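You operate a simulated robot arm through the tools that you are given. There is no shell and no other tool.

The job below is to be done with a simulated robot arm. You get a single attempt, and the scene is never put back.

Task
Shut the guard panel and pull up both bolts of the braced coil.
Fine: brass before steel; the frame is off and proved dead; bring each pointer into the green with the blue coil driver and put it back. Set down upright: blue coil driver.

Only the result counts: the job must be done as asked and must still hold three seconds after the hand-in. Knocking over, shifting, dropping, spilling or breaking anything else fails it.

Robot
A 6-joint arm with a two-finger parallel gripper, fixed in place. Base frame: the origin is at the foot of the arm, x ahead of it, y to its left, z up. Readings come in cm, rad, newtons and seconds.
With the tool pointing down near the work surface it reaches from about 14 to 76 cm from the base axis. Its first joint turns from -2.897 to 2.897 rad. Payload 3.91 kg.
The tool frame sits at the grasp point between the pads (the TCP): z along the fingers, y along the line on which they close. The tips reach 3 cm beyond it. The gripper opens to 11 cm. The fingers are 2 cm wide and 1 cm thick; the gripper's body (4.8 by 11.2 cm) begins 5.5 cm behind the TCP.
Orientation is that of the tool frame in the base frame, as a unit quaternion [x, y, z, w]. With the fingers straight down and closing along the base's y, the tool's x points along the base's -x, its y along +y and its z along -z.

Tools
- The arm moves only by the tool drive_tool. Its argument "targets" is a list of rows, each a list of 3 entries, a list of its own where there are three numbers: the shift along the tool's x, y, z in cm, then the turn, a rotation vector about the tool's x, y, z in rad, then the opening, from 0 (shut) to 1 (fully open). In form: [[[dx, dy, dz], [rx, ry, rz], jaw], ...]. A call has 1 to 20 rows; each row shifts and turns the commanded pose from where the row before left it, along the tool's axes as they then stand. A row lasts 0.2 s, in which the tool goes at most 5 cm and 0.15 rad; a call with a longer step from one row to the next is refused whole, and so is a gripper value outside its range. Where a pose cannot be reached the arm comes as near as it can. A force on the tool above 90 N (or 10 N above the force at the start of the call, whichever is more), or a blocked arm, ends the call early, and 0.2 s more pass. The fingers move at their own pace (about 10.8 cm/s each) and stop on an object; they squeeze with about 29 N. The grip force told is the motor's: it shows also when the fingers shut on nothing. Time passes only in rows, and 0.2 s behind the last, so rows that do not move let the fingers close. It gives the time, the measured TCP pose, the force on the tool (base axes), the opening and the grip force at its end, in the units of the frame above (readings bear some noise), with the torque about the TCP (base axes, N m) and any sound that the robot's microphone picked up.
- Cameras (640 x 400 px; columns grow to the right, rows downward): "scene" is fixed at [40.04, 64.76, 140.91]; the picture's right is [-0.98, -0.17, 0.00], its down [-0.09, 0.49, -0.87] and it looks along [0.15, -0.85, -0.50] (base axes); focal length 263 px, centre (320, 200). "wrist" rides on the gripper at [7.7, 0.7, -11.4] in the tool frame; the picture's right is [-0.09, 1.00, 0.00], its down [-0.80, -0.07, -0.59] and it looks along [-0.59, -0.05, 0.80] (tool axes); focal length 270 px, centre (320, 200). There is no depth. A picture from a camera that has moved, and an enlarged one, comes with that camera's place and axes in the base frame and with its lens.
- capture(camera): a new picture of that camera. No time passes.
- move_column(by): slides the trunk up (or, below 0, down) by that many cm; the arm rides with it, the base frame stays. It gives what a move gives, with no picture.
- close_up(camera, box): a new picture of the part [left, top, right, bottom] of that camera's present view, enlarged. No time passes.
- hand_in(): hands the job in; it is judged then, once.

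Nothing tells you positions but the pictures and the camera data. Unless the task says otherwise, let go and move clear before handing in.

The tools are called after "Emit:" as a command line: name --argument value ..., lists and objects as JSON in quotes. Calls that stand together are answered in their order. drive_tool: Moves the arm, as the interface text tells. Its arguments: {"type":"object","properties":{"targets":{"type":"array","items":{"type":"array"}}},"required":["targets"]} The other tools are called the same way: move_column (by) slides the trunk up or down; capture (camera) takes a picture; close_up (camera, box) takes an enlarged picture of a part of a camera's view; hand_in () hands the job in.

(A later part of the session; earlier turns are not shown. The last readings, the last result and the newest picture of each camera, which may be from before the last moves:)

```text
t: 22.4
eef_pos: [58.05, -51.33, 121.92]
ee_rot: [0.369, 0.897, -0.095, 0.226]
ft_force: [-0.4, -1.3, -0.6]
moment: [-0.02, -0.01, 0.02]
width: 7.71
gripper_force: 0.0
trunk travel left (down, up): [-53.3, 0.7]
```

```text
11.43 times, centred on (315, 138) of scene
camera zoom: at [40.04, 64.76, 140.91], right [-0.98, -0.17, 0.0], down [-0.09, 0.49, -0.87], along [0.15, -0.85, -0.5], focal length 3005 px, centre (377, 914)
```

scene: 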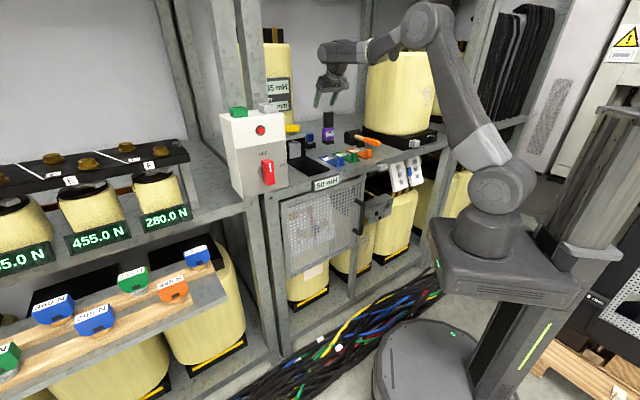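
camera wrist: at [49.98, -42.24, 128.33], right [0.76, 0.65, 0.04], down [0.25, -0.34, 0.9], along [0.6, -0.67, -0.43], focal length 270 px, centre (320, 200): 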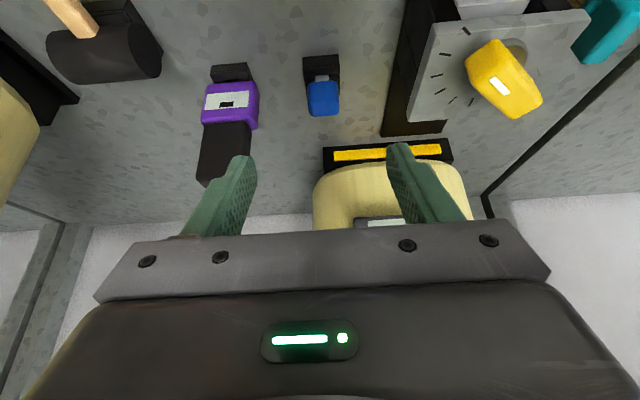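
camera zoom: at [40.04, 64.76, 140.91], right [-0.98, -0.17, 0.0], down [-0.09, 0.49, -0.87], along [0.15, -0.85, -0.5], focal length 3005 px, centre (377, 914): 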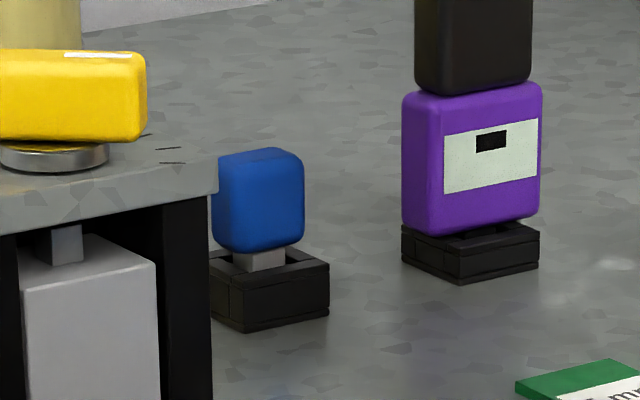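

The blue driver is a flat-ish handle about 3.7 cm wide on a short shank in a black open holder centred near [67.25, -60.1], with the shelf top at z≈97.9 and the handle at z≈101–105. I'll move to a pose just above it and check reach and alignment.

Emit:
drive_tool --targets '[[[-1.73, 0.075, 3.2], [0, 0, 0], 0.65], [[-1.73, 0.075, 3.2], [0, 0, 0], 0.65], [[-1.73, 0.075, 3.2], [0, 0, 0], 0.65], [[-1.73, 0.075, 3.2], [0, 0, 0], 0.65], [[0, 0, 0], [0, 0, 0], 0.65]]'

Emit:
capture --camera "wrist"

Emit:
close_up --camera "scene" --box '[270, 60, 370, 160]'

```text
t: 23.6
eef_pos: [66.98, -59.92, 114.12]
ee_rot: [0.369, 0.896, -0.095, 0.226]
ft_force: [0.3, -0.7, 0.1]
moment: [0.02, -0.01, 0.0]
width: 7.14
gripper_force: 0.1
trunk travel left (down, up): [-53.3, 0.7]
```

```text
taken
camera wrist: at [58.8, -50.83, 120.55], right [0.76, 0.65, 0.04], down [0.25, -0.34, 0.9], along [0.6, -0.67, -0.43], focal length 270 px, centre (320, 200)
```

wrist: 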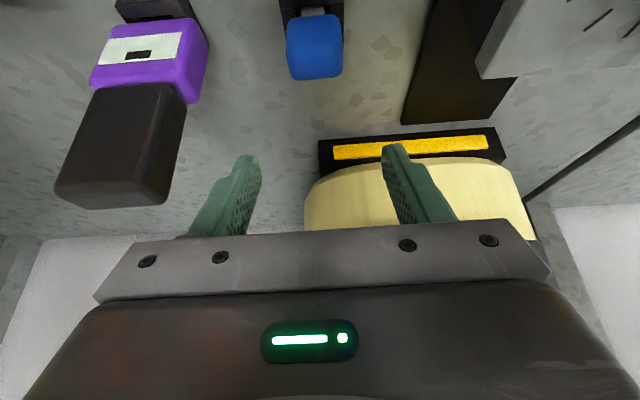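

```text
4.00 times, centred on (320, 110) of scene
camera zoom: at [40.04, 64.76, 140.91], right [-0.98, -0.17, 0.0], down [-0.09, 0.49, -0.87], along [0.15, -0.85, -0.5], focal length 1052 px, centre (320, 560)
```

zoom: 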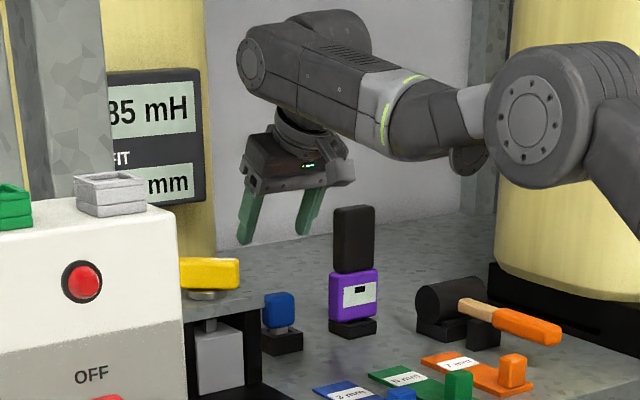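

The pose is reachable and the handle is centred between the open fingers. I'll descend straight down to the handle.

Emit:
drive_tool --targets '[[[0.997, 0.012, 1.757], [0, 0, 0], 0.65], [[0.997, 0.012, 1.757], [0, 0, 0], 0.65], [[0.997, 0.012, 1.757], [0, 0, 0], 0.65], [[0.997, 0.012, 1.757], [0, 0, 0], 0.65], [[0, 0, 0], [0, 0, 0], 0.65]]'

Emit:
capture --camera "wrist"

Emit:
close_up --camera "scene" --box '[280, 95, 360, 160]'

```text
t: 24.9
eef_pos: [66.76, -59.77, 106.03]
ee_rot: [0.369, 0.896, -0.095, 0.227]
ft_force: [-0.2, 0.2, -0.9]
moment: [0.0, -0.03, -0.01]
width: 7.13
gripper_force: 0.0
trunk travel left (down, up): [-53.3, 0.7]
```

```text
taken
camera wrist: at [58.76, -50.69, 112.36], right [0.76, 0.65, 0.04], down [0.25, -0.35, 0.9], along [0.6, -0.67, -0.43], focal length 270 px, centre (320, 200)
```

wrist: 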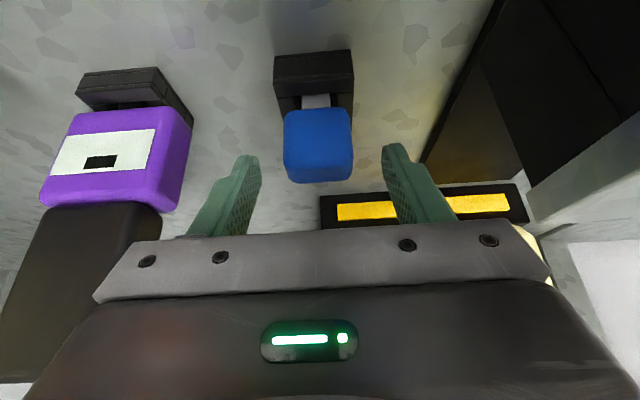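

```text
6.15 times, centred on (320, 128) of scene
camera zoom: at [40.04, 64.76, 140.91], right [-0.98, -0.17, 0.0], down [-0.09, 0.49, -0.87], along [0.15, -0.85, -0.5], focal length 1618 px, centre (320, 646)
```

zoom: 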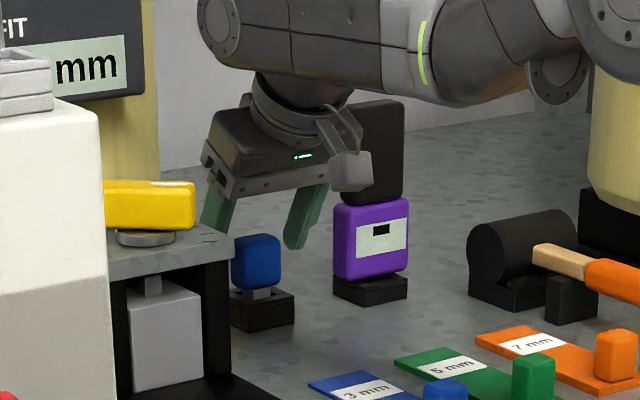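

Alignment matches my estimate (handle centre where predicted). I'll go down the last 2 cm and close the jaws.

Emit:
drive_tool --targets '[[[0.47, 0.05, 0.88], [0, 0, 0], 0.65], [[0.47, 0.05, 0.88], [0, 0, 0], 0.65], [[0, 0, 0], [0, 0, 0], 0.65], [[0, 0, 0], [0, 0, 0], 0.3], [[0, 0, 0], [0, 0, 0], 0.1], [[0, 0, 0], [0, 0, 0], 0.1], [[0, 0, 0], [0, 0, 0], 0.1]]'

Emit:
capture --camera "wrist"

Emit:
close_up --camera "scene" --box '[280, 95, 360, 160]'

```text
t: 26.4
eef_pos: [66.93, -59.71, 103.97]
ee_rot: [0.37, 0.896, -0.095, 0.226]
ft_force: [-0.3, 0.0, 0.2]
moment: [-0.05, -0.03, 0.0]
width: 3.75
gripper_force: 29.0
trunk travel left (down, up): [-53.3, 0.7]
```

```text
taken
camera wrist: at [58.83, -50.67, 110.36], right [0.76, 0.65, 0.04], down [0.25, -0.34, 0.9], along [0.6, -0.67, -0.43], focal length 270 px, centre (320, 200)
```

wrist: 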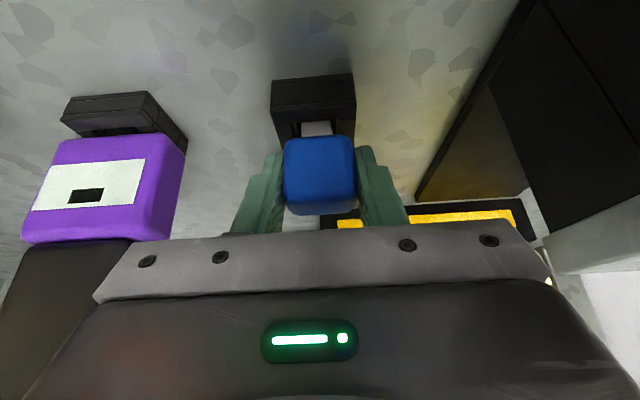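

```text
6.15 times, centred on (320, 128) of scene
camera zoom: at [40.04, 64.76, 140.91], right [-0.98, -0.17, 0.0], down [-0.09, 0.49, -0.87], along [0.15, -0.85, -0.5], focal length 1618 px, centre (320, 646)
```

zoom: 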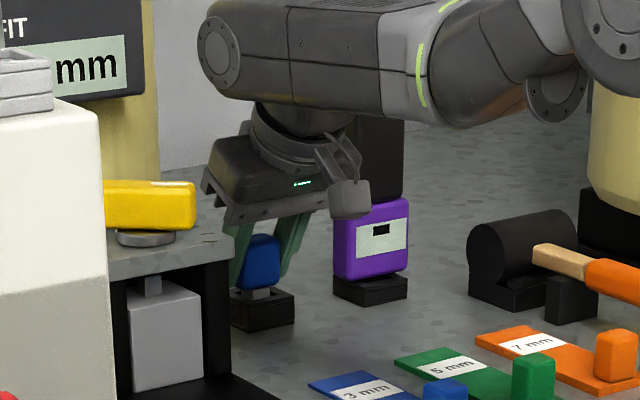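

The handle is gripped (3.75 cm wide). I'll lift it straight up out of the holder.

Emit:
drive_tool --targets '[[[-0.47, 0, -0.88], [0, 0, 0], 0.1], [[-0.71, 0, -1.32], [0, 0, 0], 0.1], [[-0.95, 0, -1.76], [0, 0, 0], 0.1], [[-0.95, 0, -1.76], [0, 0, 0], 0.1], [[-0.95, 0, -1.76], [0, 0, 0], 0.1], [[-0.95, 0, -1.76], [0, 0, 0], 0.1], [[0, 0, 0], [0, 0, 0], 0.1]]'

Emit:
capture --camera "wrist"

Emit:
close_up --camera "scene" --box '[280, 95, 360, 160]'

```text
t: 28.1
eef_pos: [66.92, -59.64, 114.36]
ee_rot: [0.369, 0.896, -0.094, 0.226]
ft_force: [0.4, -0.5, -1.6]
moment: [0.0, 0.0, 0.0]
width: 3.78
gripper_force: 28.5
trunk travel left (down, up): [-53.3, 0.7]
```

```text
taken
camera wrist: at [58.71, -50.65, 120.8], right [0.76, 0.65, 0.04], down [0.25, -0.35, 0.9], along [0.6, -0.67, -0.43], focal length 270 px, centre (320, 200)
```

wrist: 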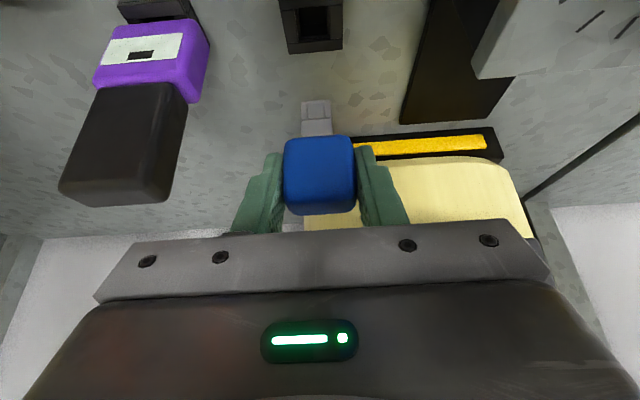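

```text
6.15 times, centred on (320, 128) of scene
camera zoom: at [40.04, 64.76, 140.91], right [-0.98, -0.17, 0.0], down [-0.09, 0.49, -0.87], along [0.15, -0.85, -0.5], focal length 1618 px, centre (320, 646)
```

zoom: 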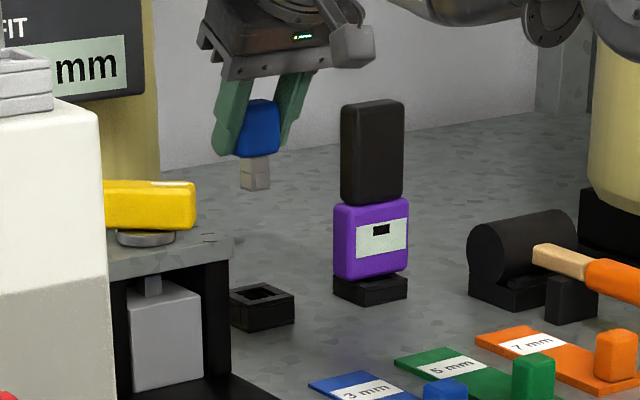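

Emit:
close_up --camera "wrist" --box '[270, 80, 370, 230]'

Emit:
close_up --camera "scene" --box '[300, 105, 340, 130]'

Emit:
close_up --camera "wrist" --box '[260, 0, 360, 60]'

```text
2.67 times, centred on (320, 155) of wrist
camera zoom: at [58.71, -50.65, 120.8], right [0.76, 0.65, 0.04], down [0.25, -0.35, 0.9], along [0.6, -0.67, -0.43], focal length 721 px, centre (320, 320)
```

zoom: 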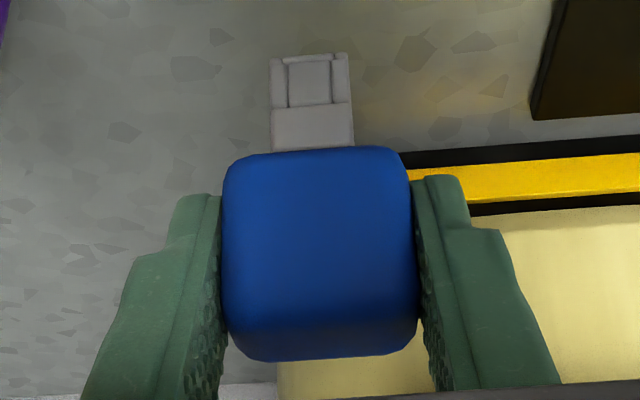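

```text
16.00 times, centred on (320, 118) of scene
camera zoom: at [40.04, 64.76, 140.91], right [-0.98, -0.17, 0.0], down [-0.09, 0.49, -0.87], along [0.15, -0.85, -0.5], focal length 4207 px, centre (320, 1520)
```

zoom: 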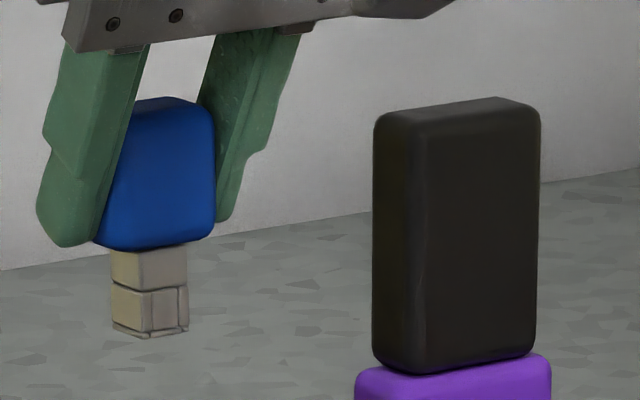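

```text
6.40 times, centred on (310, 30) of wrist
camera zoom: at [58.71, -50.65, 120.8], right [0.76, 0.65, 0.04], down [0.25, -0.35, 0.9], along [0.6, -0.67, -0.43], focal length 1730 px, centre (384, 1288)
```

zoom: 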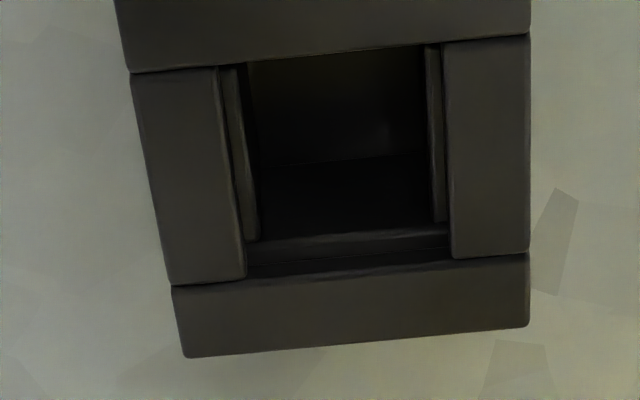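

The driver is out of its holder, with a square socket at the end of its shank. I'll carry it outward clear of the rack.

Emit:
drive_tool --targets '[[[3.26, 0, -1.75], [0, 0, 0], 0.1], [[3.26, 0, -1.75], [0, 0, 0], 0.1], [[3.26, 0, -1.75], [0, 0, 0], 0.1], [[3.26, 0, -1.75], [0, 0, 0], 0.1], [[3.26, 0, -1.75], [0, 0, 0], 0.1], [[3.26, 0, -1.75], [0, 0, 0], 0.1], [[3.26, 0, -1.75], [0, 0, 0], 0.1], [[3.26, 0, -1.75], [0, 0, 0], 0.1], [[3.26, 0, -1.75], [0, 0, 0], 0.1], [[3.26, 0, -1.75], [0, 0, 0], 0.1], [[3.26, -1, -1.75], [0, 0, 0], 0.1], [[3.26, -1, -1.75], [0, 0, 0], 0.1], [[0, 0, 0], [0, 0, 0], 0.1]]'

Emit:
move_column --by -20

Emit:
capture --camera "scene"

Emit:
capture --camera "wrist"

```text
t: 30.9
eef_pos: [33.75, -30.02, 114.12]
ee_rot: [0.368, 0.897, -0.095, 0.226]
ft_force: [-0.3, 0.1, -0.5]
moment: [-0.01, -0.02, 0.01]
width: 3.76
gripper_force: 28.7
trunk travel left (down, up): [-53.3, 0.7]
```

```text
t: 33.0
eef_pos: [33.85, -29.98, 94.15]
ee_rot: [0.37, 0.896, -0.095, 0.226]
ft_force: [0.0, 0.1, -1.5]
moment: [0.02, 0.0, -0.04]
width: 3.75
gripper_force: 28.9
trunk travel left (down, up): [-33.3, 20.7]
```

```text
taken
```

scene: 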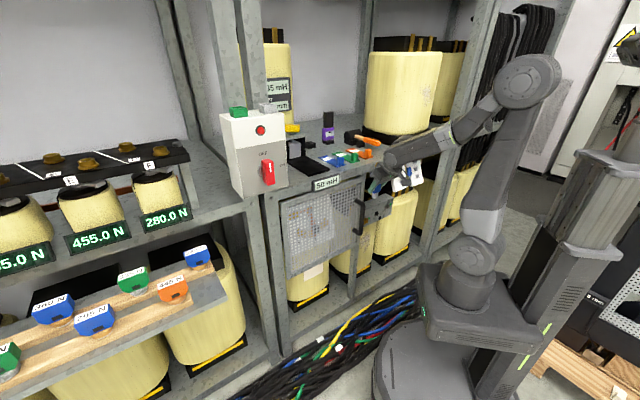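

```text
taken
camera wrist: at [25.74, -20.93, 100.55], right [0.76, 0.65, 0.04], down [0.25, -0.34, 0.9], along [0.6, -0.67, -0.43], focal length 270 px, centre (320, 200)
```

wrist: 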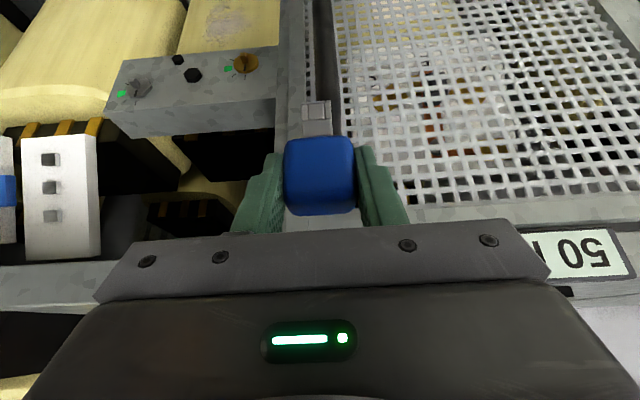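

Now I pitch the tool so the shank points into the rack, sliding right in front of the brass bolt at the same time, still well clear of the rack.

Emit:
drive_tool --targets '[[[0, -1, 0], [0, -0.15, 0], 0.1], [[0, -1, 0], [0, -0.15, 0], 0.1], [[0, -1, 0], [0, -0.15, 0], 0.1], [[0, -1, 0], [0, -0.15, 0], 0.1], [[0, -1, 0], [0, -0.15, 0], 0.1], [[0, 0, 0], [0, 0, 0], 0.1]]'

Emit:
capture --camera "scene"

Emit:
capture --camera "wrist"

```text
t: 34.4
eef_pos: [33.06, -30.87, 95.63]
ee_rot: [0.355, 0.854, -0.147, 0.35]
ft_force: [-0.4, -0.2, -1.4]
moment: [0.0, 0.0, -0.03]
width: 3.74
gripper_force: 29.1
out of reach, approached as far as the arm can: row 2, 3, 4, 5
trunk travel left (down, up): [-33.3, 20.7]
```

```text
taken
```

scene: 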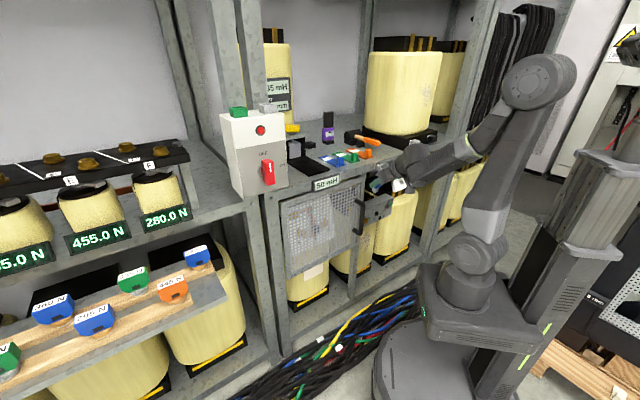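

```text
taken
camera wrist: at [24.08, -20.8, 98.34], right [0.75, 0.66, 0.06], down [0.06, -0.16, 0.99], along [0.66, -0.74, -0.16], focal length 270 px, centre (320, 200)
```

wrist: 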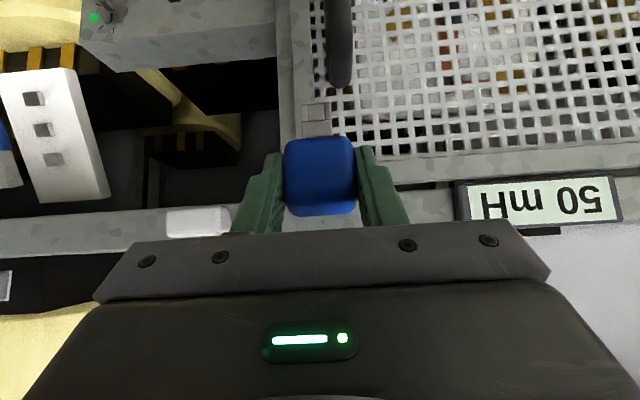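

The arm is too folded to pitch here (shoulder too near the wrist). I'll undo part of this turn, then work with the trunk high and the tool reaching down instead.

Emit:
drive_tool --targets '[[[0, 1, 0], [0, 0.15, 0], 0.1], [[0, 1, 0], [0, 0.15, 0], 0.1], [[0, 1, 0], [0, 0.15, 0], 0.1], [[0, 0, 0], [0, 0, 0], 0.1]]'

```text
t: 35.4
eef_pos: [33.0, -30.95, 95.59]
ee_rot: [0.355, 0.854, -0.147, 0.35]
ft_force: [0.0, 0.3, -1.3]
moment: [0.01, 0.02, 0.03]
width: 3.75
gripper_force: 28.7
out of reach, approached as far as the arm can: row 1, 2, 3
trunk travel left (down, up): [-33.3, 20.7]
```

I'll restore the earlier pose, shift right where the arm is less folded, and lower the tool with the arm.

Emit:
drive_tool --targets '[[[0, 1, 0], [0, 0.15, 0], 0.1], [[0, 1, 0], [0, 0.15, 0], 0.1], [[0, 0, 0], [0, 0, 0], 0.1], [[0, -3.7, 0], [0, 0, 0], 0.1], [[0, -3.7, 0], [0, 0, 0], 0.1], [[0, -3.7, 0], [0, 0, 0], 0.1], [[0, -3.7, 0], [0, 0, 0], 0.1], [[0, -3.7, 0], [0, 0, 0], 0.1], [[0, -3.7, 0], [0, 0, 0], 0.1], [[0, 0, 0], [0, 0, 0], 0.1]]'

Emit:
capture --camera "wrist"

Emit:
capture --camera "scene"

```text
t: 37.6
eef_pos: [17.18, -46.44, 95.72]
ee_rot: [0.356, 0.854, -0.147, 0.35]
ft_force: [-0.4, 0.2, -0.4]
moment: [0.01, 0.0, 0.01]
width: 3.74
gripper_force: 29.7
out of reach, approached as far as the arm can: row 1, 2
trunk travel left (down, up): [-33.3, 20.7]
```

```text
taken
camera wrist: at [8.17, -36.38, 98.44], right [0.75, 0.66, 0.06], down [0.06, -0.16, 0.99], along [0.66, -0.74, -0.16], focal length 270 px, centre (320, 200)
```

wrist: 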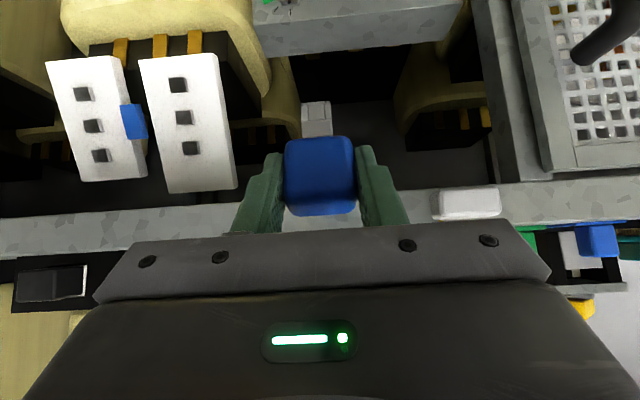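

```text
taken
```

scene: 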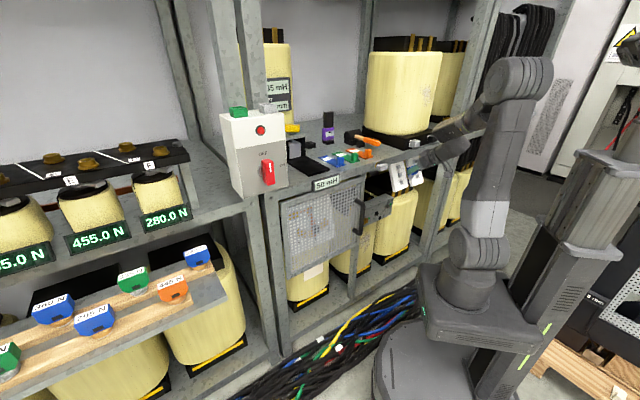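

The tool is now at the right with tilt about 45°, not folded further. I'll lower it with the arm from here.

Emit:
drive_tool --targets '[[[2.63, 0, 2.67], [0, 0, 0], 0.1], [[2.63, 0, 2.67], [0, 0, 0], 0.1], [[2.63, 0, 2.67], [0, 0, 0], 0.1], [[0, 0, 0], [0, 0, 0], 0.1]]'

Emit:
capture --camera "scene"

```text
t: 38.6
eef_pos: [17.38, -46.39, 84.34]
ee_rot: [0.356, 0.854, -0.147, 0.35]
ft_force: [-0.3, -0.9, -1.2]
moment: [0.03, -0.01, -0.01]
width: 3.77
gripper_force: 28.7
trunk travel left (down, up): [-33.3, 20.7]
```

```text
taken
```

scene: 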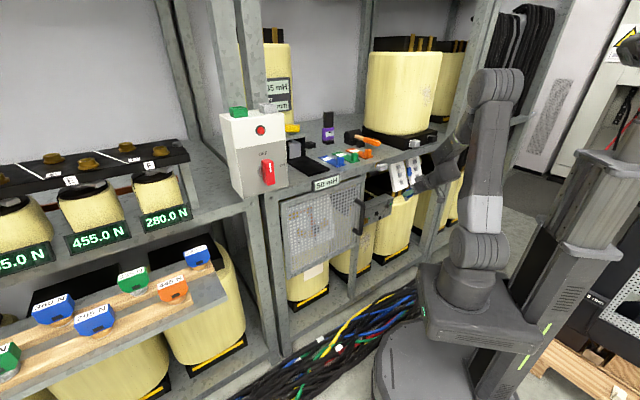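

Works well. I'll continue lowering.

Emit:
drive_tool --targets '[[[2.63, 0, 2.67], [0, 0, 0], 0.1], [[2.63, 0, 2.67], [0, 0, 0], 0.1], [[2.63, 0, 2.67], [0, 0, 0], 0.1], [[2.63, 0, 2.67], [0, 0, 0], 0.1], [[2.63, 0, 2.67], [0, 0, 0], 0.1], [[2.63, 0, 2.67], [0, 0, 0], 0.1], [[0, 0, 0], [0, 0, 0], 0.1]]'

Emit:
capture --camera "scene"

Emit:
capture --camera "wrist"

```text
t: 40.2
eef_pos: [17.55, -46.53, 61.82]
ee_rot: [0.355, 0.854, -0.147, 0.35]
ft_force: [0.5, 1.0, -1.3]
moment: [0.01, 0.01, -0.03]
width: 3.74
gripper_force: 28.9
trunk travel left (down, up): [-33.3, 20.7]
```

```text
taken
```

scene: 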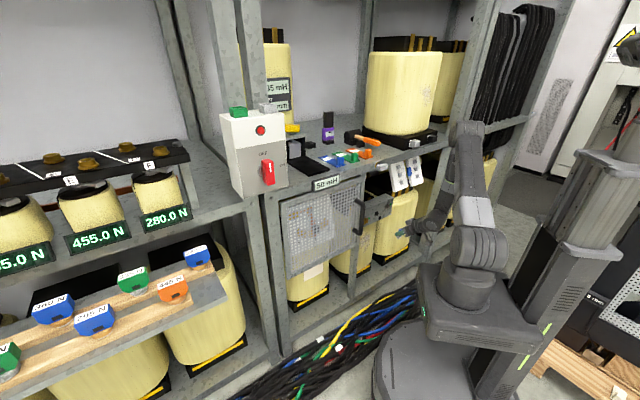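

```text
taken
camera wrist: at [8.53, -36.52, 64.48], right [0.75, 0.66, 0.06], down [0.06, -0.16, 0.99], along [0.66, -0.74, -0.16], focal length 270 px, centre (320, 200)
```

wrist: 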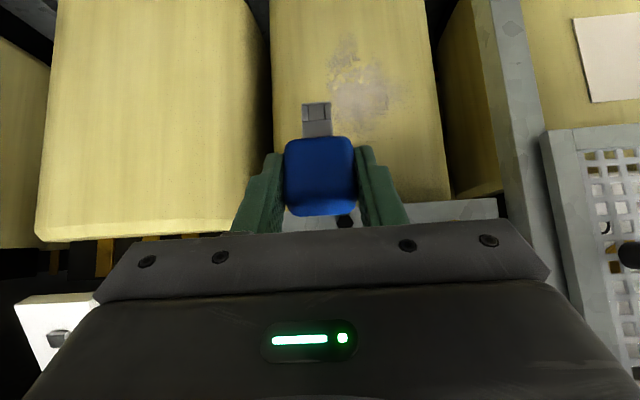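

Now I'll try pitching again from this lower position.

Emit:
drive_tool --targets '[[[0, 0, 0], [0, -0.15, 0], 0.1], [[0, 0, 0], [0, -0.15, 0], 0.1], [[0, 0, 0], [0, -0.15, 0], 0.1], [[0, 0, 0], [0, -0.15, 0], 0.1], [[0, 0, 0], [0, 0, 0], 0.1]]'

Emit:
capture --camera "wrist"

Emit:
capture --camera "scene"

```text
t: 41.4
eef_pos: [16.39, -50.41, 63.31]
ee_rot: [0.298, 0.712, -0.242, 0.588]
ft_force: [0.5, 0.3, -1.1]
moment: [-0.02, 0.04, 0.02]
width: 3.75
gripper_force: 29.2
out of reach, approached as far as the arm can: row 2, 3, 4
trunk travel left (down, up): [-33.3, 20.7]
```

```text
taken
camera wrist: at [7.87, -40.96, 57.88], right [0.72, 0.69, 0.09], down [-0.36, 0.25, 0.9], along [0.6, -0.68, 0.43], focal length 270 px, centre (320, 200)
```

wrist: 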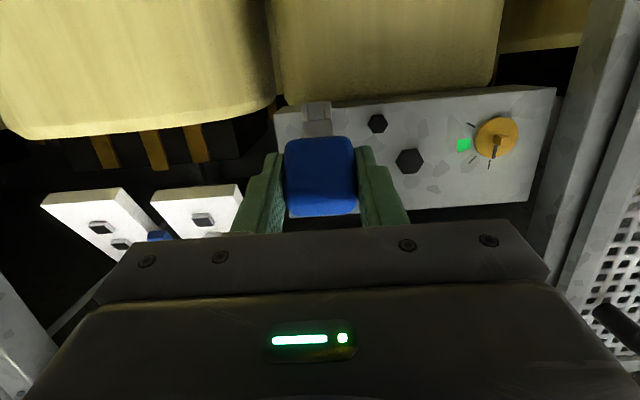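

```text
taken
```

scene: 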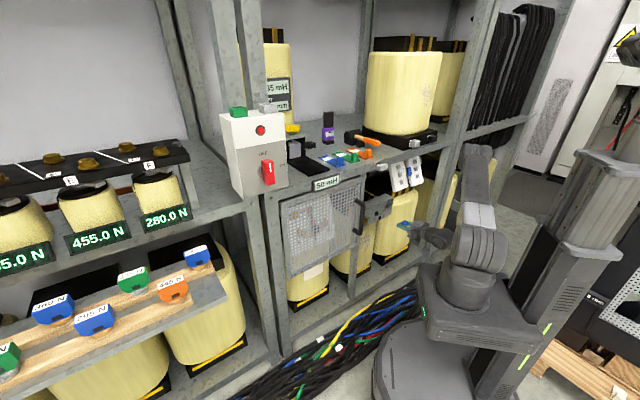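

The tool is almost horizontal but the wrist is too near the arm base. Raising the trunk gives room, then I'll lower the tool with the arm again.

Emit:
move_column --by 14

Emit:
drive_tool --targets '[[[0, 0, 0], [0, 0, 0], 0.1]]'

Emit:
capture --camera "wrist"

```text
t: 43.1
eef_pos: [16.32, -50.37, 77.29]
ee_rot: [0.297, 0.714, -0.24, 0.587]
ft_force: [-0.7, -0.8, -1.5]
moment: [0.01, -0.02, 0.0]
width: 3.76
gripper_force: 29.0
trunk travel left (down, up): [-47.3, 6.7]
```

```text
t: 43.5
eef_pos: [16.4, -50.39, 77.3]
ee_rot: [0.297, 0.714, -0.24, 0.587]
ft_force: [0.8, 0.8, -1.3]
moment: [-0.01, -0.02, -0.01]
width: 3.76
gripper_force: 29.0
trunk travel left (down, up): [-47.3, 6.7]
```

```text
taken
camera wrist: at [7.87, -40.93, 71.89], right [0.72, 0.69, 0.09], down [-0.36, 0.25, 0.9], along [0.6, -0.68, 0.42], focal length 270 px, centre (320, 200)
```

wrist: 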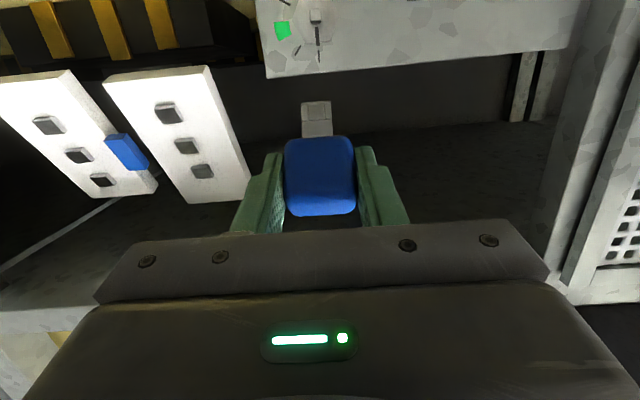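

Position is stable. I'll lower it and finish the pitch so the shank points straight into the rack.

Emit:
drive_tool --targets '[[[3.92, 0, 0.78], [0, 0, 0], 0.1], [[3.92, 0, 0.78], [0, 0, 0], 0.1], [[3.92, 0, 0.78], [0, 0, 0], 0.1], [[0, 0, 0], [0, -0.137, 0], 0.1], [[0, 0, 0], [0, -0.137, 0], 0.1], [[0, 0, 0], [0, 0, 0], 0.1]]'

Emit:
capture --camera "scene"

Emit:
capture --camera "wrist"

```text
t: 44.9
eef_pos: [15.96, -52.22, 65.41]
ee_rot: [0.261, 0.626, -0.278, 0.681]
ft_force: [0.3, 0.5, -0.6]
moment: [0.0, -0.01, 0.05]
width: 3.75
gripper_force: 29.0
out of reach, approached as far as the arm can: row 1, 2, 3, 4
trunk travel left (down, up): [-47.3, 6.7]
```

```text
taken
```

scene: 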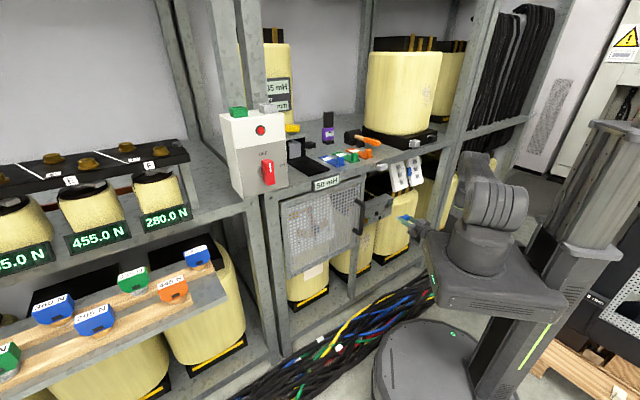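

```text
taken
camera wrist: at [8.78, -44.17, 56.76], right [0.7, 0.71, 0.1], down [-0.52, 0.41, 0.75], along [0.49, -0.57, 0.65], focal length 270 px, centre (320, 200)
```

wrist: 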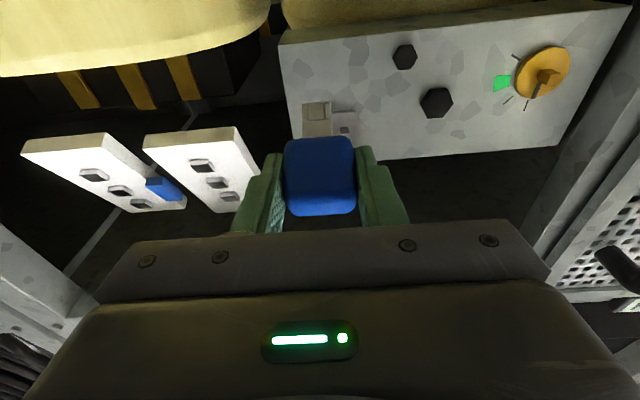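

The arm is at a fold limit again. I'll look closely at the arm's configuration to understand it.

Emit:
close_up --camera "scene" --box '[360, 130, 560, 330]'

```text
2.00 times, centred on (460, 230) of scene
camera zoom: at [40.04, 64.76, 140.91], right [-0.98, -0.17, 0.0], down [-0.09, 0.49, -0.87], along [0.15, -0.85, -0.5], focal length 526 px, centre (40, 140)
```

zoom: 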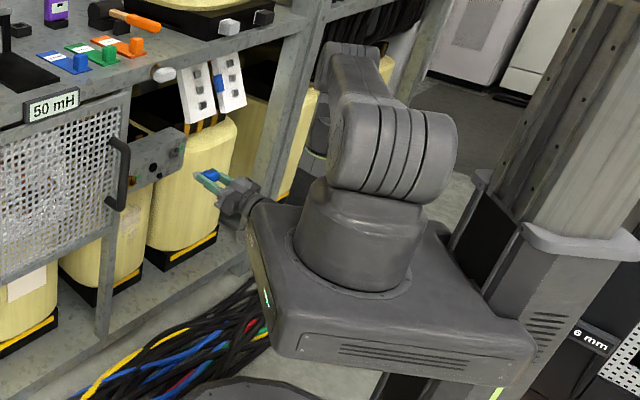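

The fold limit comes from the gripper pointing upward-in (the driver is held at a 28° angle). I'll roll the tool about the shank axis so that the gripper comes from the left side instead.

Emit:
drive_tool --targets '[[[0, 0, 0], [0.0677, 0, 0.126], 0.1], [[0, 0, 0], [0.0677, 0, 0.126], 0.1], [[0, 0, 0], [0.0677, 0, 0.126], 0.1], [[0, 0, 0], [0.0677, 0, 0.126], 0.1], [[0, 0, 0], [0.0677, 0, 0.126], 0.1], [[0, 0, 0], [0, 0, 0], 0.1]]'

Emit:
capture --camera "wrist"

Emit:
close_up --camera "scene" --box '[360, 130, 560, 330]'

```text
t: 46.3
eef_pos: [15.85, -52.23, 65.41]
ee_rot: [0.552, 0.459, -0.156, 0.679]
ft_force: [0.0, 0.0, -1.0]
moment: [-0.03, 0.02, 0.02]
width: 3.77
gripper_force: 28.9
trunk travel left (down, up): [-47.3, 6.7]
```

```text
taken
camera wrist: at [15.34, -39.58, 60.02], right [0.67, 0.32, 0.67], down [-0.74, 0.27, 0.61], along [0.01, -0.91, 0.42], focal length 270 px, centre (320, 200)
```

wrist: 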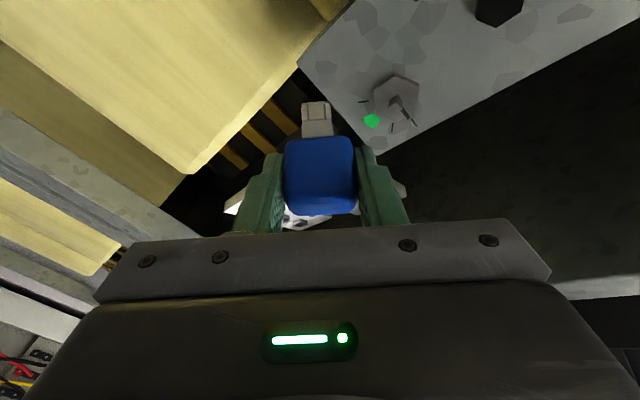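

```text
2.00 times, centred on (460, 230) of scene
camera zoom: at [40.04, 64.76, 140.91], right [-0.98, -0.17, 0.0], down [-0.09, 0.49, -0.87], along [0.15, -0.85, -0.5], focal length 526 px, centre (40, 140)
```

zoom: 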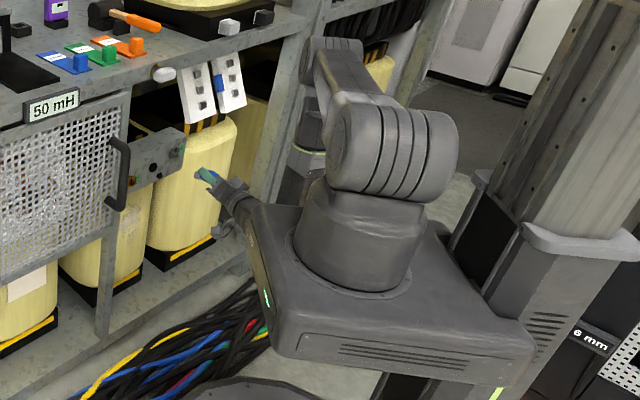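

The roll works without trouble. I'll roll the rest so the gripper approaches from the left and level the shank to point straight in.

Emit:
drive_tool --targets '[[[0, 0, 0], [0.0669, 0, 0.1245], 0.1], [[0, 0, 0], [0.0669, 0, 0.1245], 0.1], [[0, 0, 0], [0.0669, 0, 0.1245], 0.1], [[0, 0, 0], [0.0669, 0, 0.1245], 0.1], [[0, 0, 0], [0.0669, 0, 0.1245], 0.1], [[0, 0, 0], [0.0669, 0, 0.1245], 0.1], [[0, 0, 0], [-0.122, 0, 0.0655], 0.1], [[0, 0, 0], [-0.122, 0, 0.0655], 0.1], [[0, 0, 0], [-0.122, 0, 0.0655], 0.1], [[0, 0, 0], [0, 0, 0], 0.1]]'

Emit:
capture --camera "wrist"

Emit:
capture --camera "scene"

```text
t: 48.5
eef_pos: [15.93, -52.17, 65.39]
ee_rot: [0.698, 0.103, 0.104, 0.701]
ft_force: [0.0, 0.4, -1.3]
moment: [-0.01, 0.02, 0.03]
width: 3.75
gripper_force: 29.3
trunk travel left (down, up): [-47.3, 6.7]
```

```text
taken
camera wrist: at [19.92, -39.09, 66.02], right [-0.08, -0.02, 1.0], down [-0.94, 0.34, -0.07], along [-0.33, -0.94, -0.05], focal length 270 px, centre (320, 200)
```

wrist: 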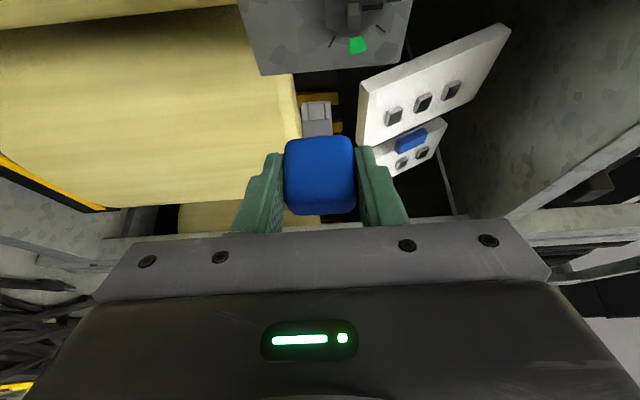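

```text
taken
```

scene: 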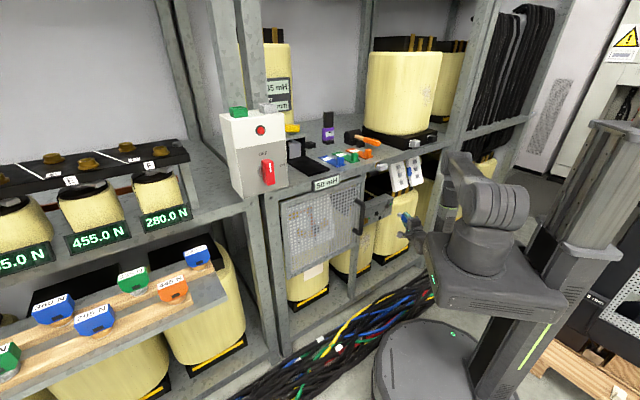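

The shank now points straight inward with the gripper coming from the left, and everything was reached. I'll slide left toward the brass bolt, keeping clear of the studs.

Emit:
drive_tool --targets '[[[2.645, 0, -1.416], [0, 0, 0], 0.1], [[2.645, 0, -1.416], [0, 0, 0], 0.1], [[2.645, 0, -1.416], [0, 0, 0], 0.1], [[2.645, 0, -1.416], [0, 0, 0], 0.1], [[0, 0, 0], [0, 0, 0], 0.1]]'

Emit:
capture --camera "wrist"

```text
t: 49.7
eef_pos: [19.3, -43.46, 65.56]
ee_rot: [0.698, 0.107, 0.106, 0.7]
ft_force: [-0.2, -0.1, -0.1]
moment: [0.02, -0.01, 0.0]
width: 3.77
gripper_force: 29.1
out of reach, approached as far as the arm can: row 2, 3, 4
trunk travel left (down, up): [-47.3, 6.7]
```

```text
taken
camera wrist: at [23.24, -30.24, 66.08], right [-0.08, -0.02, 1.0], down [-0.94, 0.33, -0.07], along [-0.33, -0.94, -0.05], focal length 270 px, centre (320, 200)
```

wrist: 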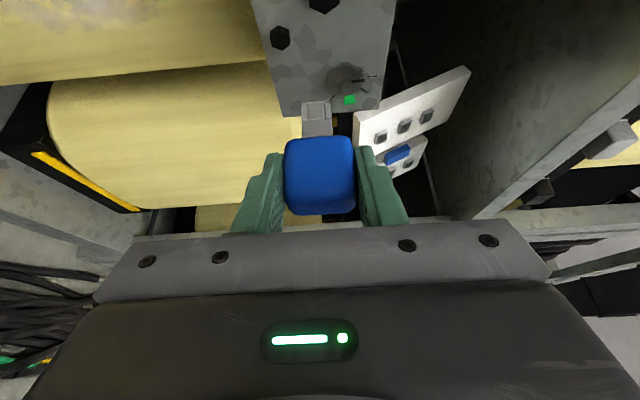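

That hit a limit again. Let me look at the arm's posture once more.

Emit:
close_up --camera "scene" --box '[380, 110, 560, 290]'

```text
2.22 times, centred on (470, 200) of scene
camera zoom: at [40.04, 64.76, 140.91], right [-0.98, -0.17, 0.0], down [-0.09, 0.49, -0.87], along [0.15, -0.85, -0.5], focal length 584 px, centre (-13, 200)
```

zoom: 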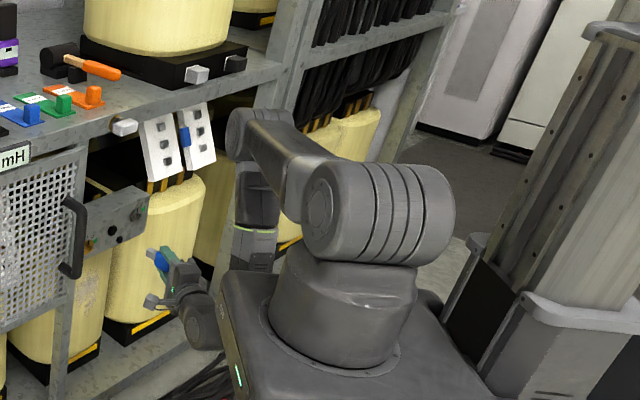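

The wrist bend is the limiting factor; having the gripper come from above (pointing 28° downward) should relieve it. I'll roll the tool further about the shank axis.

Emit:
drive_tool --targets '[[[0, 0, 0], [0.0669, 0, 0.1245], 0.1], [[0, 0, 0], [0.0669, 0, 0.1245], 0.1], [[0, 0, 0], [0.0669, 0, 0.1245], 0.1], [[0, 0, 0], [0.0669, 0, 0.1245], 0.1], [[0, 0, 0], [0.0669, 0, 0.1245], 0.1], [[0, 0, 0], [0, 0, 0], 0.1]]'

Emit:
capture --camera "wrist"

```text
t: 51.1
eef_pos: [19.28, -43.6, 65.47]
ee_rot: [0.802, -0.099, 0.294, 0.51]
ft_force: [0.1, -0.4, -1.0]
moment: [0.02, 0.0, 0.02]
width: 3.72
gripper_force: 29.1
trunk travel left (down, up): [-47.3, 6.7]
```

```text
taken
camera wrist: at [20.95, -32.85, 73.83], right [-0.53, -0.47, 0.71], down [-0.84, 0.44, -0.33], along [-0.16, -0.77, -0.62], focal length 270 px, centre (320, 200)
```

wrist: 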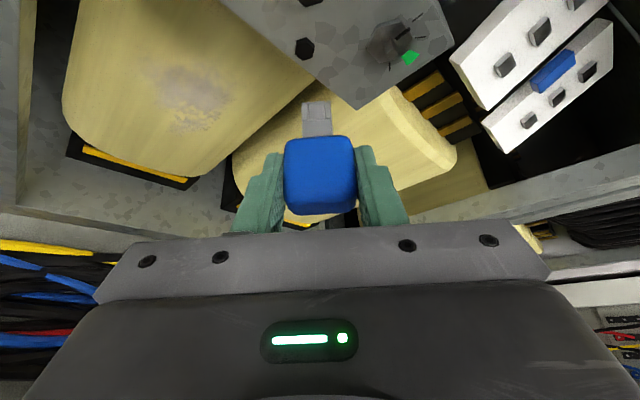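

Rolling on works without hitting any limit. I'll complete it so the gripper comes from above.

Emit:
drive_tool --targets '[[[0, 0, 0], [0.0674, 0, 0.1255], 0.1], [[0, 0, 0], [0.0674, 0, 0.1255], 0.1], [[0, 0, 0], [0.0674, 0, 0.1255], 0.1], [[0, 0, 0], [0.0674, 0, 0.1255], 0.1], [[0, 0, 0], [0.0674, 0, 0.1255], 0.1], [[0, 0, 0], [0.0674, 0, 0.1255], 0.1], [[0, 0, 0], [0, 0, 0], 0.1]]'

Emit:
capture --camera "wrist"

Emit:
capture --camera "scene"

```text
t: 52.7
eef_pos: [19.21, -43.64, 65.46]
ee_rot: [0.794, -0.325, 0.473, 0.201]
ft_force: [1.1, 0.4, -1.3]
moment: [0.0, 0.02, -0.01]
width: 3.77
gripper_force: 29.1
trunk travel left (down, up): [-47.3, 6.7]
```

```text
taken
camera wrist: at [14.31, -39.55, 77.61], right [-0.73, -0.68, -0.07], down [-0.59, 0.68, -0.43], along [0.33, -0.27, -0.9], focal length 270 px, centre (320, 200)
```

wrist: 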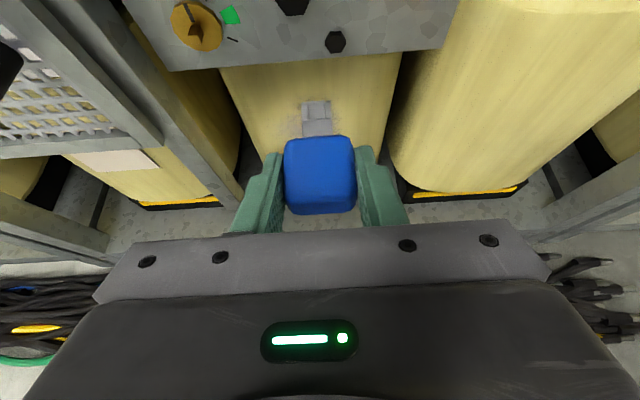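

```text
taken
```

scene: 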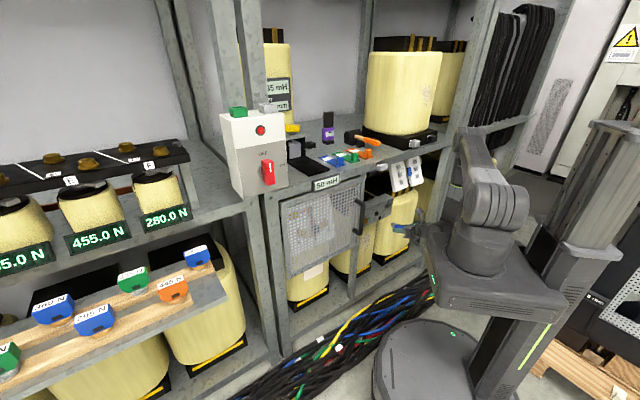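

Now the view is upright with the brass bolt at upper left. I'll move left and slightly inward toward it.

Emit:
drive_tool --targets '[[[0.47, -3.1, 0.88], [0, 0, 0], 0.1], [[0.47, -3.1, 0.88], [0, 0, 0], 0.1], [[0.47, -3.1, 0.88], [0, 0, 0], 0.1], [[0, 0, 0], [0, 0, 0], 0.1]]'

Emit:
capture --camera "wrist"

```text
t: 53.7
eef_pos: [27.76, -39.18, 65.36]
ee_rot: [0.794, -0.325, 0.473, 0.202]
ft_force: [-0.1, -0.9, -0.7]
moment: [0.01, 0.01, -0.02]
width: 3.77
gripper_force: 28.3
trunk travel left (down, up): [-47.3, 6.7]
```

```text
taken
camera wrist: at [22.89, -35.03, 77.49], right [-0.73, -0.68, -0.07], down [-0.59, 0.68, -0.43], along [0.33, -0.27, -0.9], focal length 270 px, centre (320, 200)
```

wrist: 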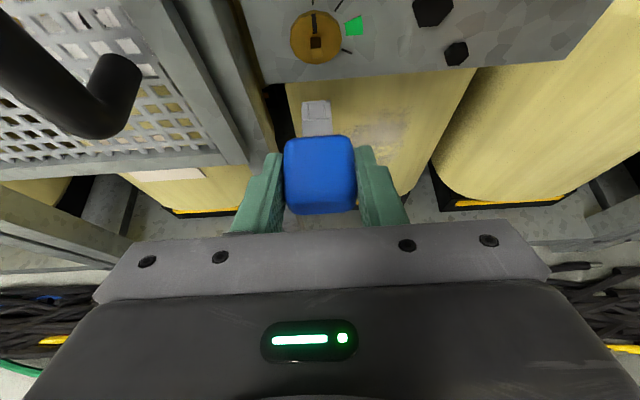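

The brass stud is now directly above the shank tip in the picture. I'll enlarge to align precisely.

Emit:
close_up --camera "wrist" --box '[270, 0, 370, 140]'

Emit:
close_up --camera "wrist" --box '[280, 0, 360, 60]'

Emit:
close_up --camera "scene" --box '[340, 180, 440, 250]'

```text
2.86 times, centred on (320, 70) of wrist
camera zoom: at [22.89, -35.03, 77.49], right [-0.73, -0.68, -0.07], down [-0.59, 0.68, -0.43], along [0.33, -0.27, -0.9], focal length 772 px, centre (320, 571)
```

zoom: 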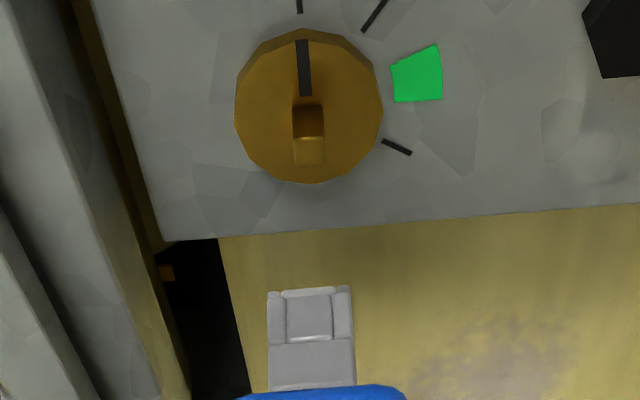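

```text
6.67 times, centred on (320, 30) of wrist
camera zoom: at [22.89, -35.03, 77.49], right [-0.73, -0.68, -0.07], down [-0.59, 0.68, -0.43], along [0.33, -0.27, -0.9], focal length 1802 px, centre (320, 1333)
```

zoom: 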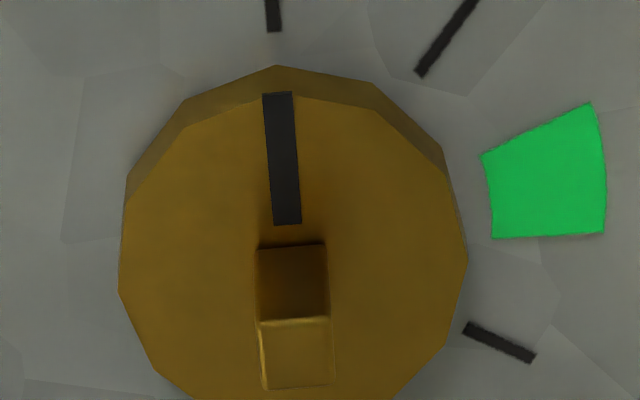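

```text
5.71 times, centred on (390, 215) of scene
camera zoom: at [40.04, 64.76, 140.91], right [-0.98, -0.17, 0.0], down [-0.09, 0.49, -0.87], along [0.15, -0.85, -0.5], focal length 1503 px, centre (-80, 114)
```

zoom: 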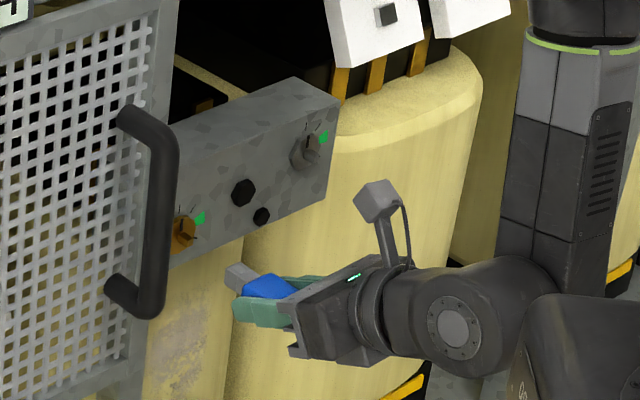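

The socket tip is about 4.5 cm short of the stud, 0.2 cm left of it and about 0.7 cm low. I'll correct this and approach to just before the stud.

Emit:
drive_tool --targets '[[[0.58, 0.2, -0.31], [0, 0, 0], 0.1], [[0.78, 0, 1.455], [0, 0, 0], 0.1], [[0.78, 0, 1.455], [0, 0, 0], 0.1], [[0, 0, 0], [0, 0, 0], 0.1]]'

Emit:
close_up --camera "wrist" --box '[270, 0, 370, 140]'

Emit:
close_up --camera "scene" --box '[350, 190, 410, 240]'

```text
t: 54.7
eef_pos: [30.02, -41.7, 66.04]
ee_rot: [0.794, -0.325, 0.473, 0.201]
ft_force: [-0.4, -0.4, -1.3]
moment: [0.03, 0.02, 0.03]
width: 3.73
gripper_force: 29.0
trunk travel left (down, up): [-47.3, 6.7]
```

```text
2.86 times, centred on (320, 70) of wrist
camera zoom: at [25.24, -37.59, 78.11], right [-0.73, -0.68, -0.07], down [-0.59, 0.68, -0.43], along [0.33, -0.27, -0.9], focal length 772 px, centre (320, 571)
```

zoom: 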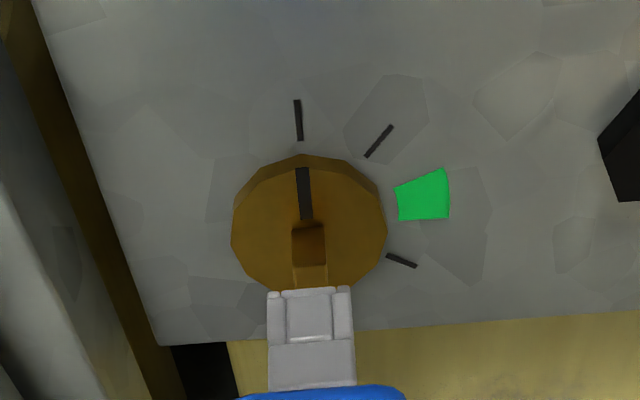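

```text
8.00 times, centred on (380, 215) of scene
camera zoom: at [40.04, 64.76, 140.91], right [-0.98, -0.17, 0.0], down [-0.09, 0.49, -0.87], along [0.15, -0.85, -0.5], focal length 2104 px, centre (-160, 80)
```

zoom: 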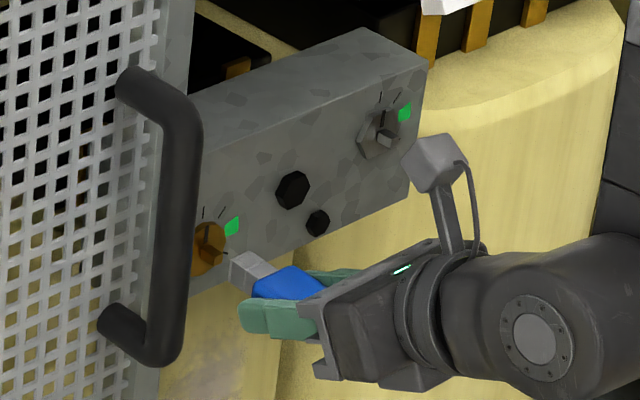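

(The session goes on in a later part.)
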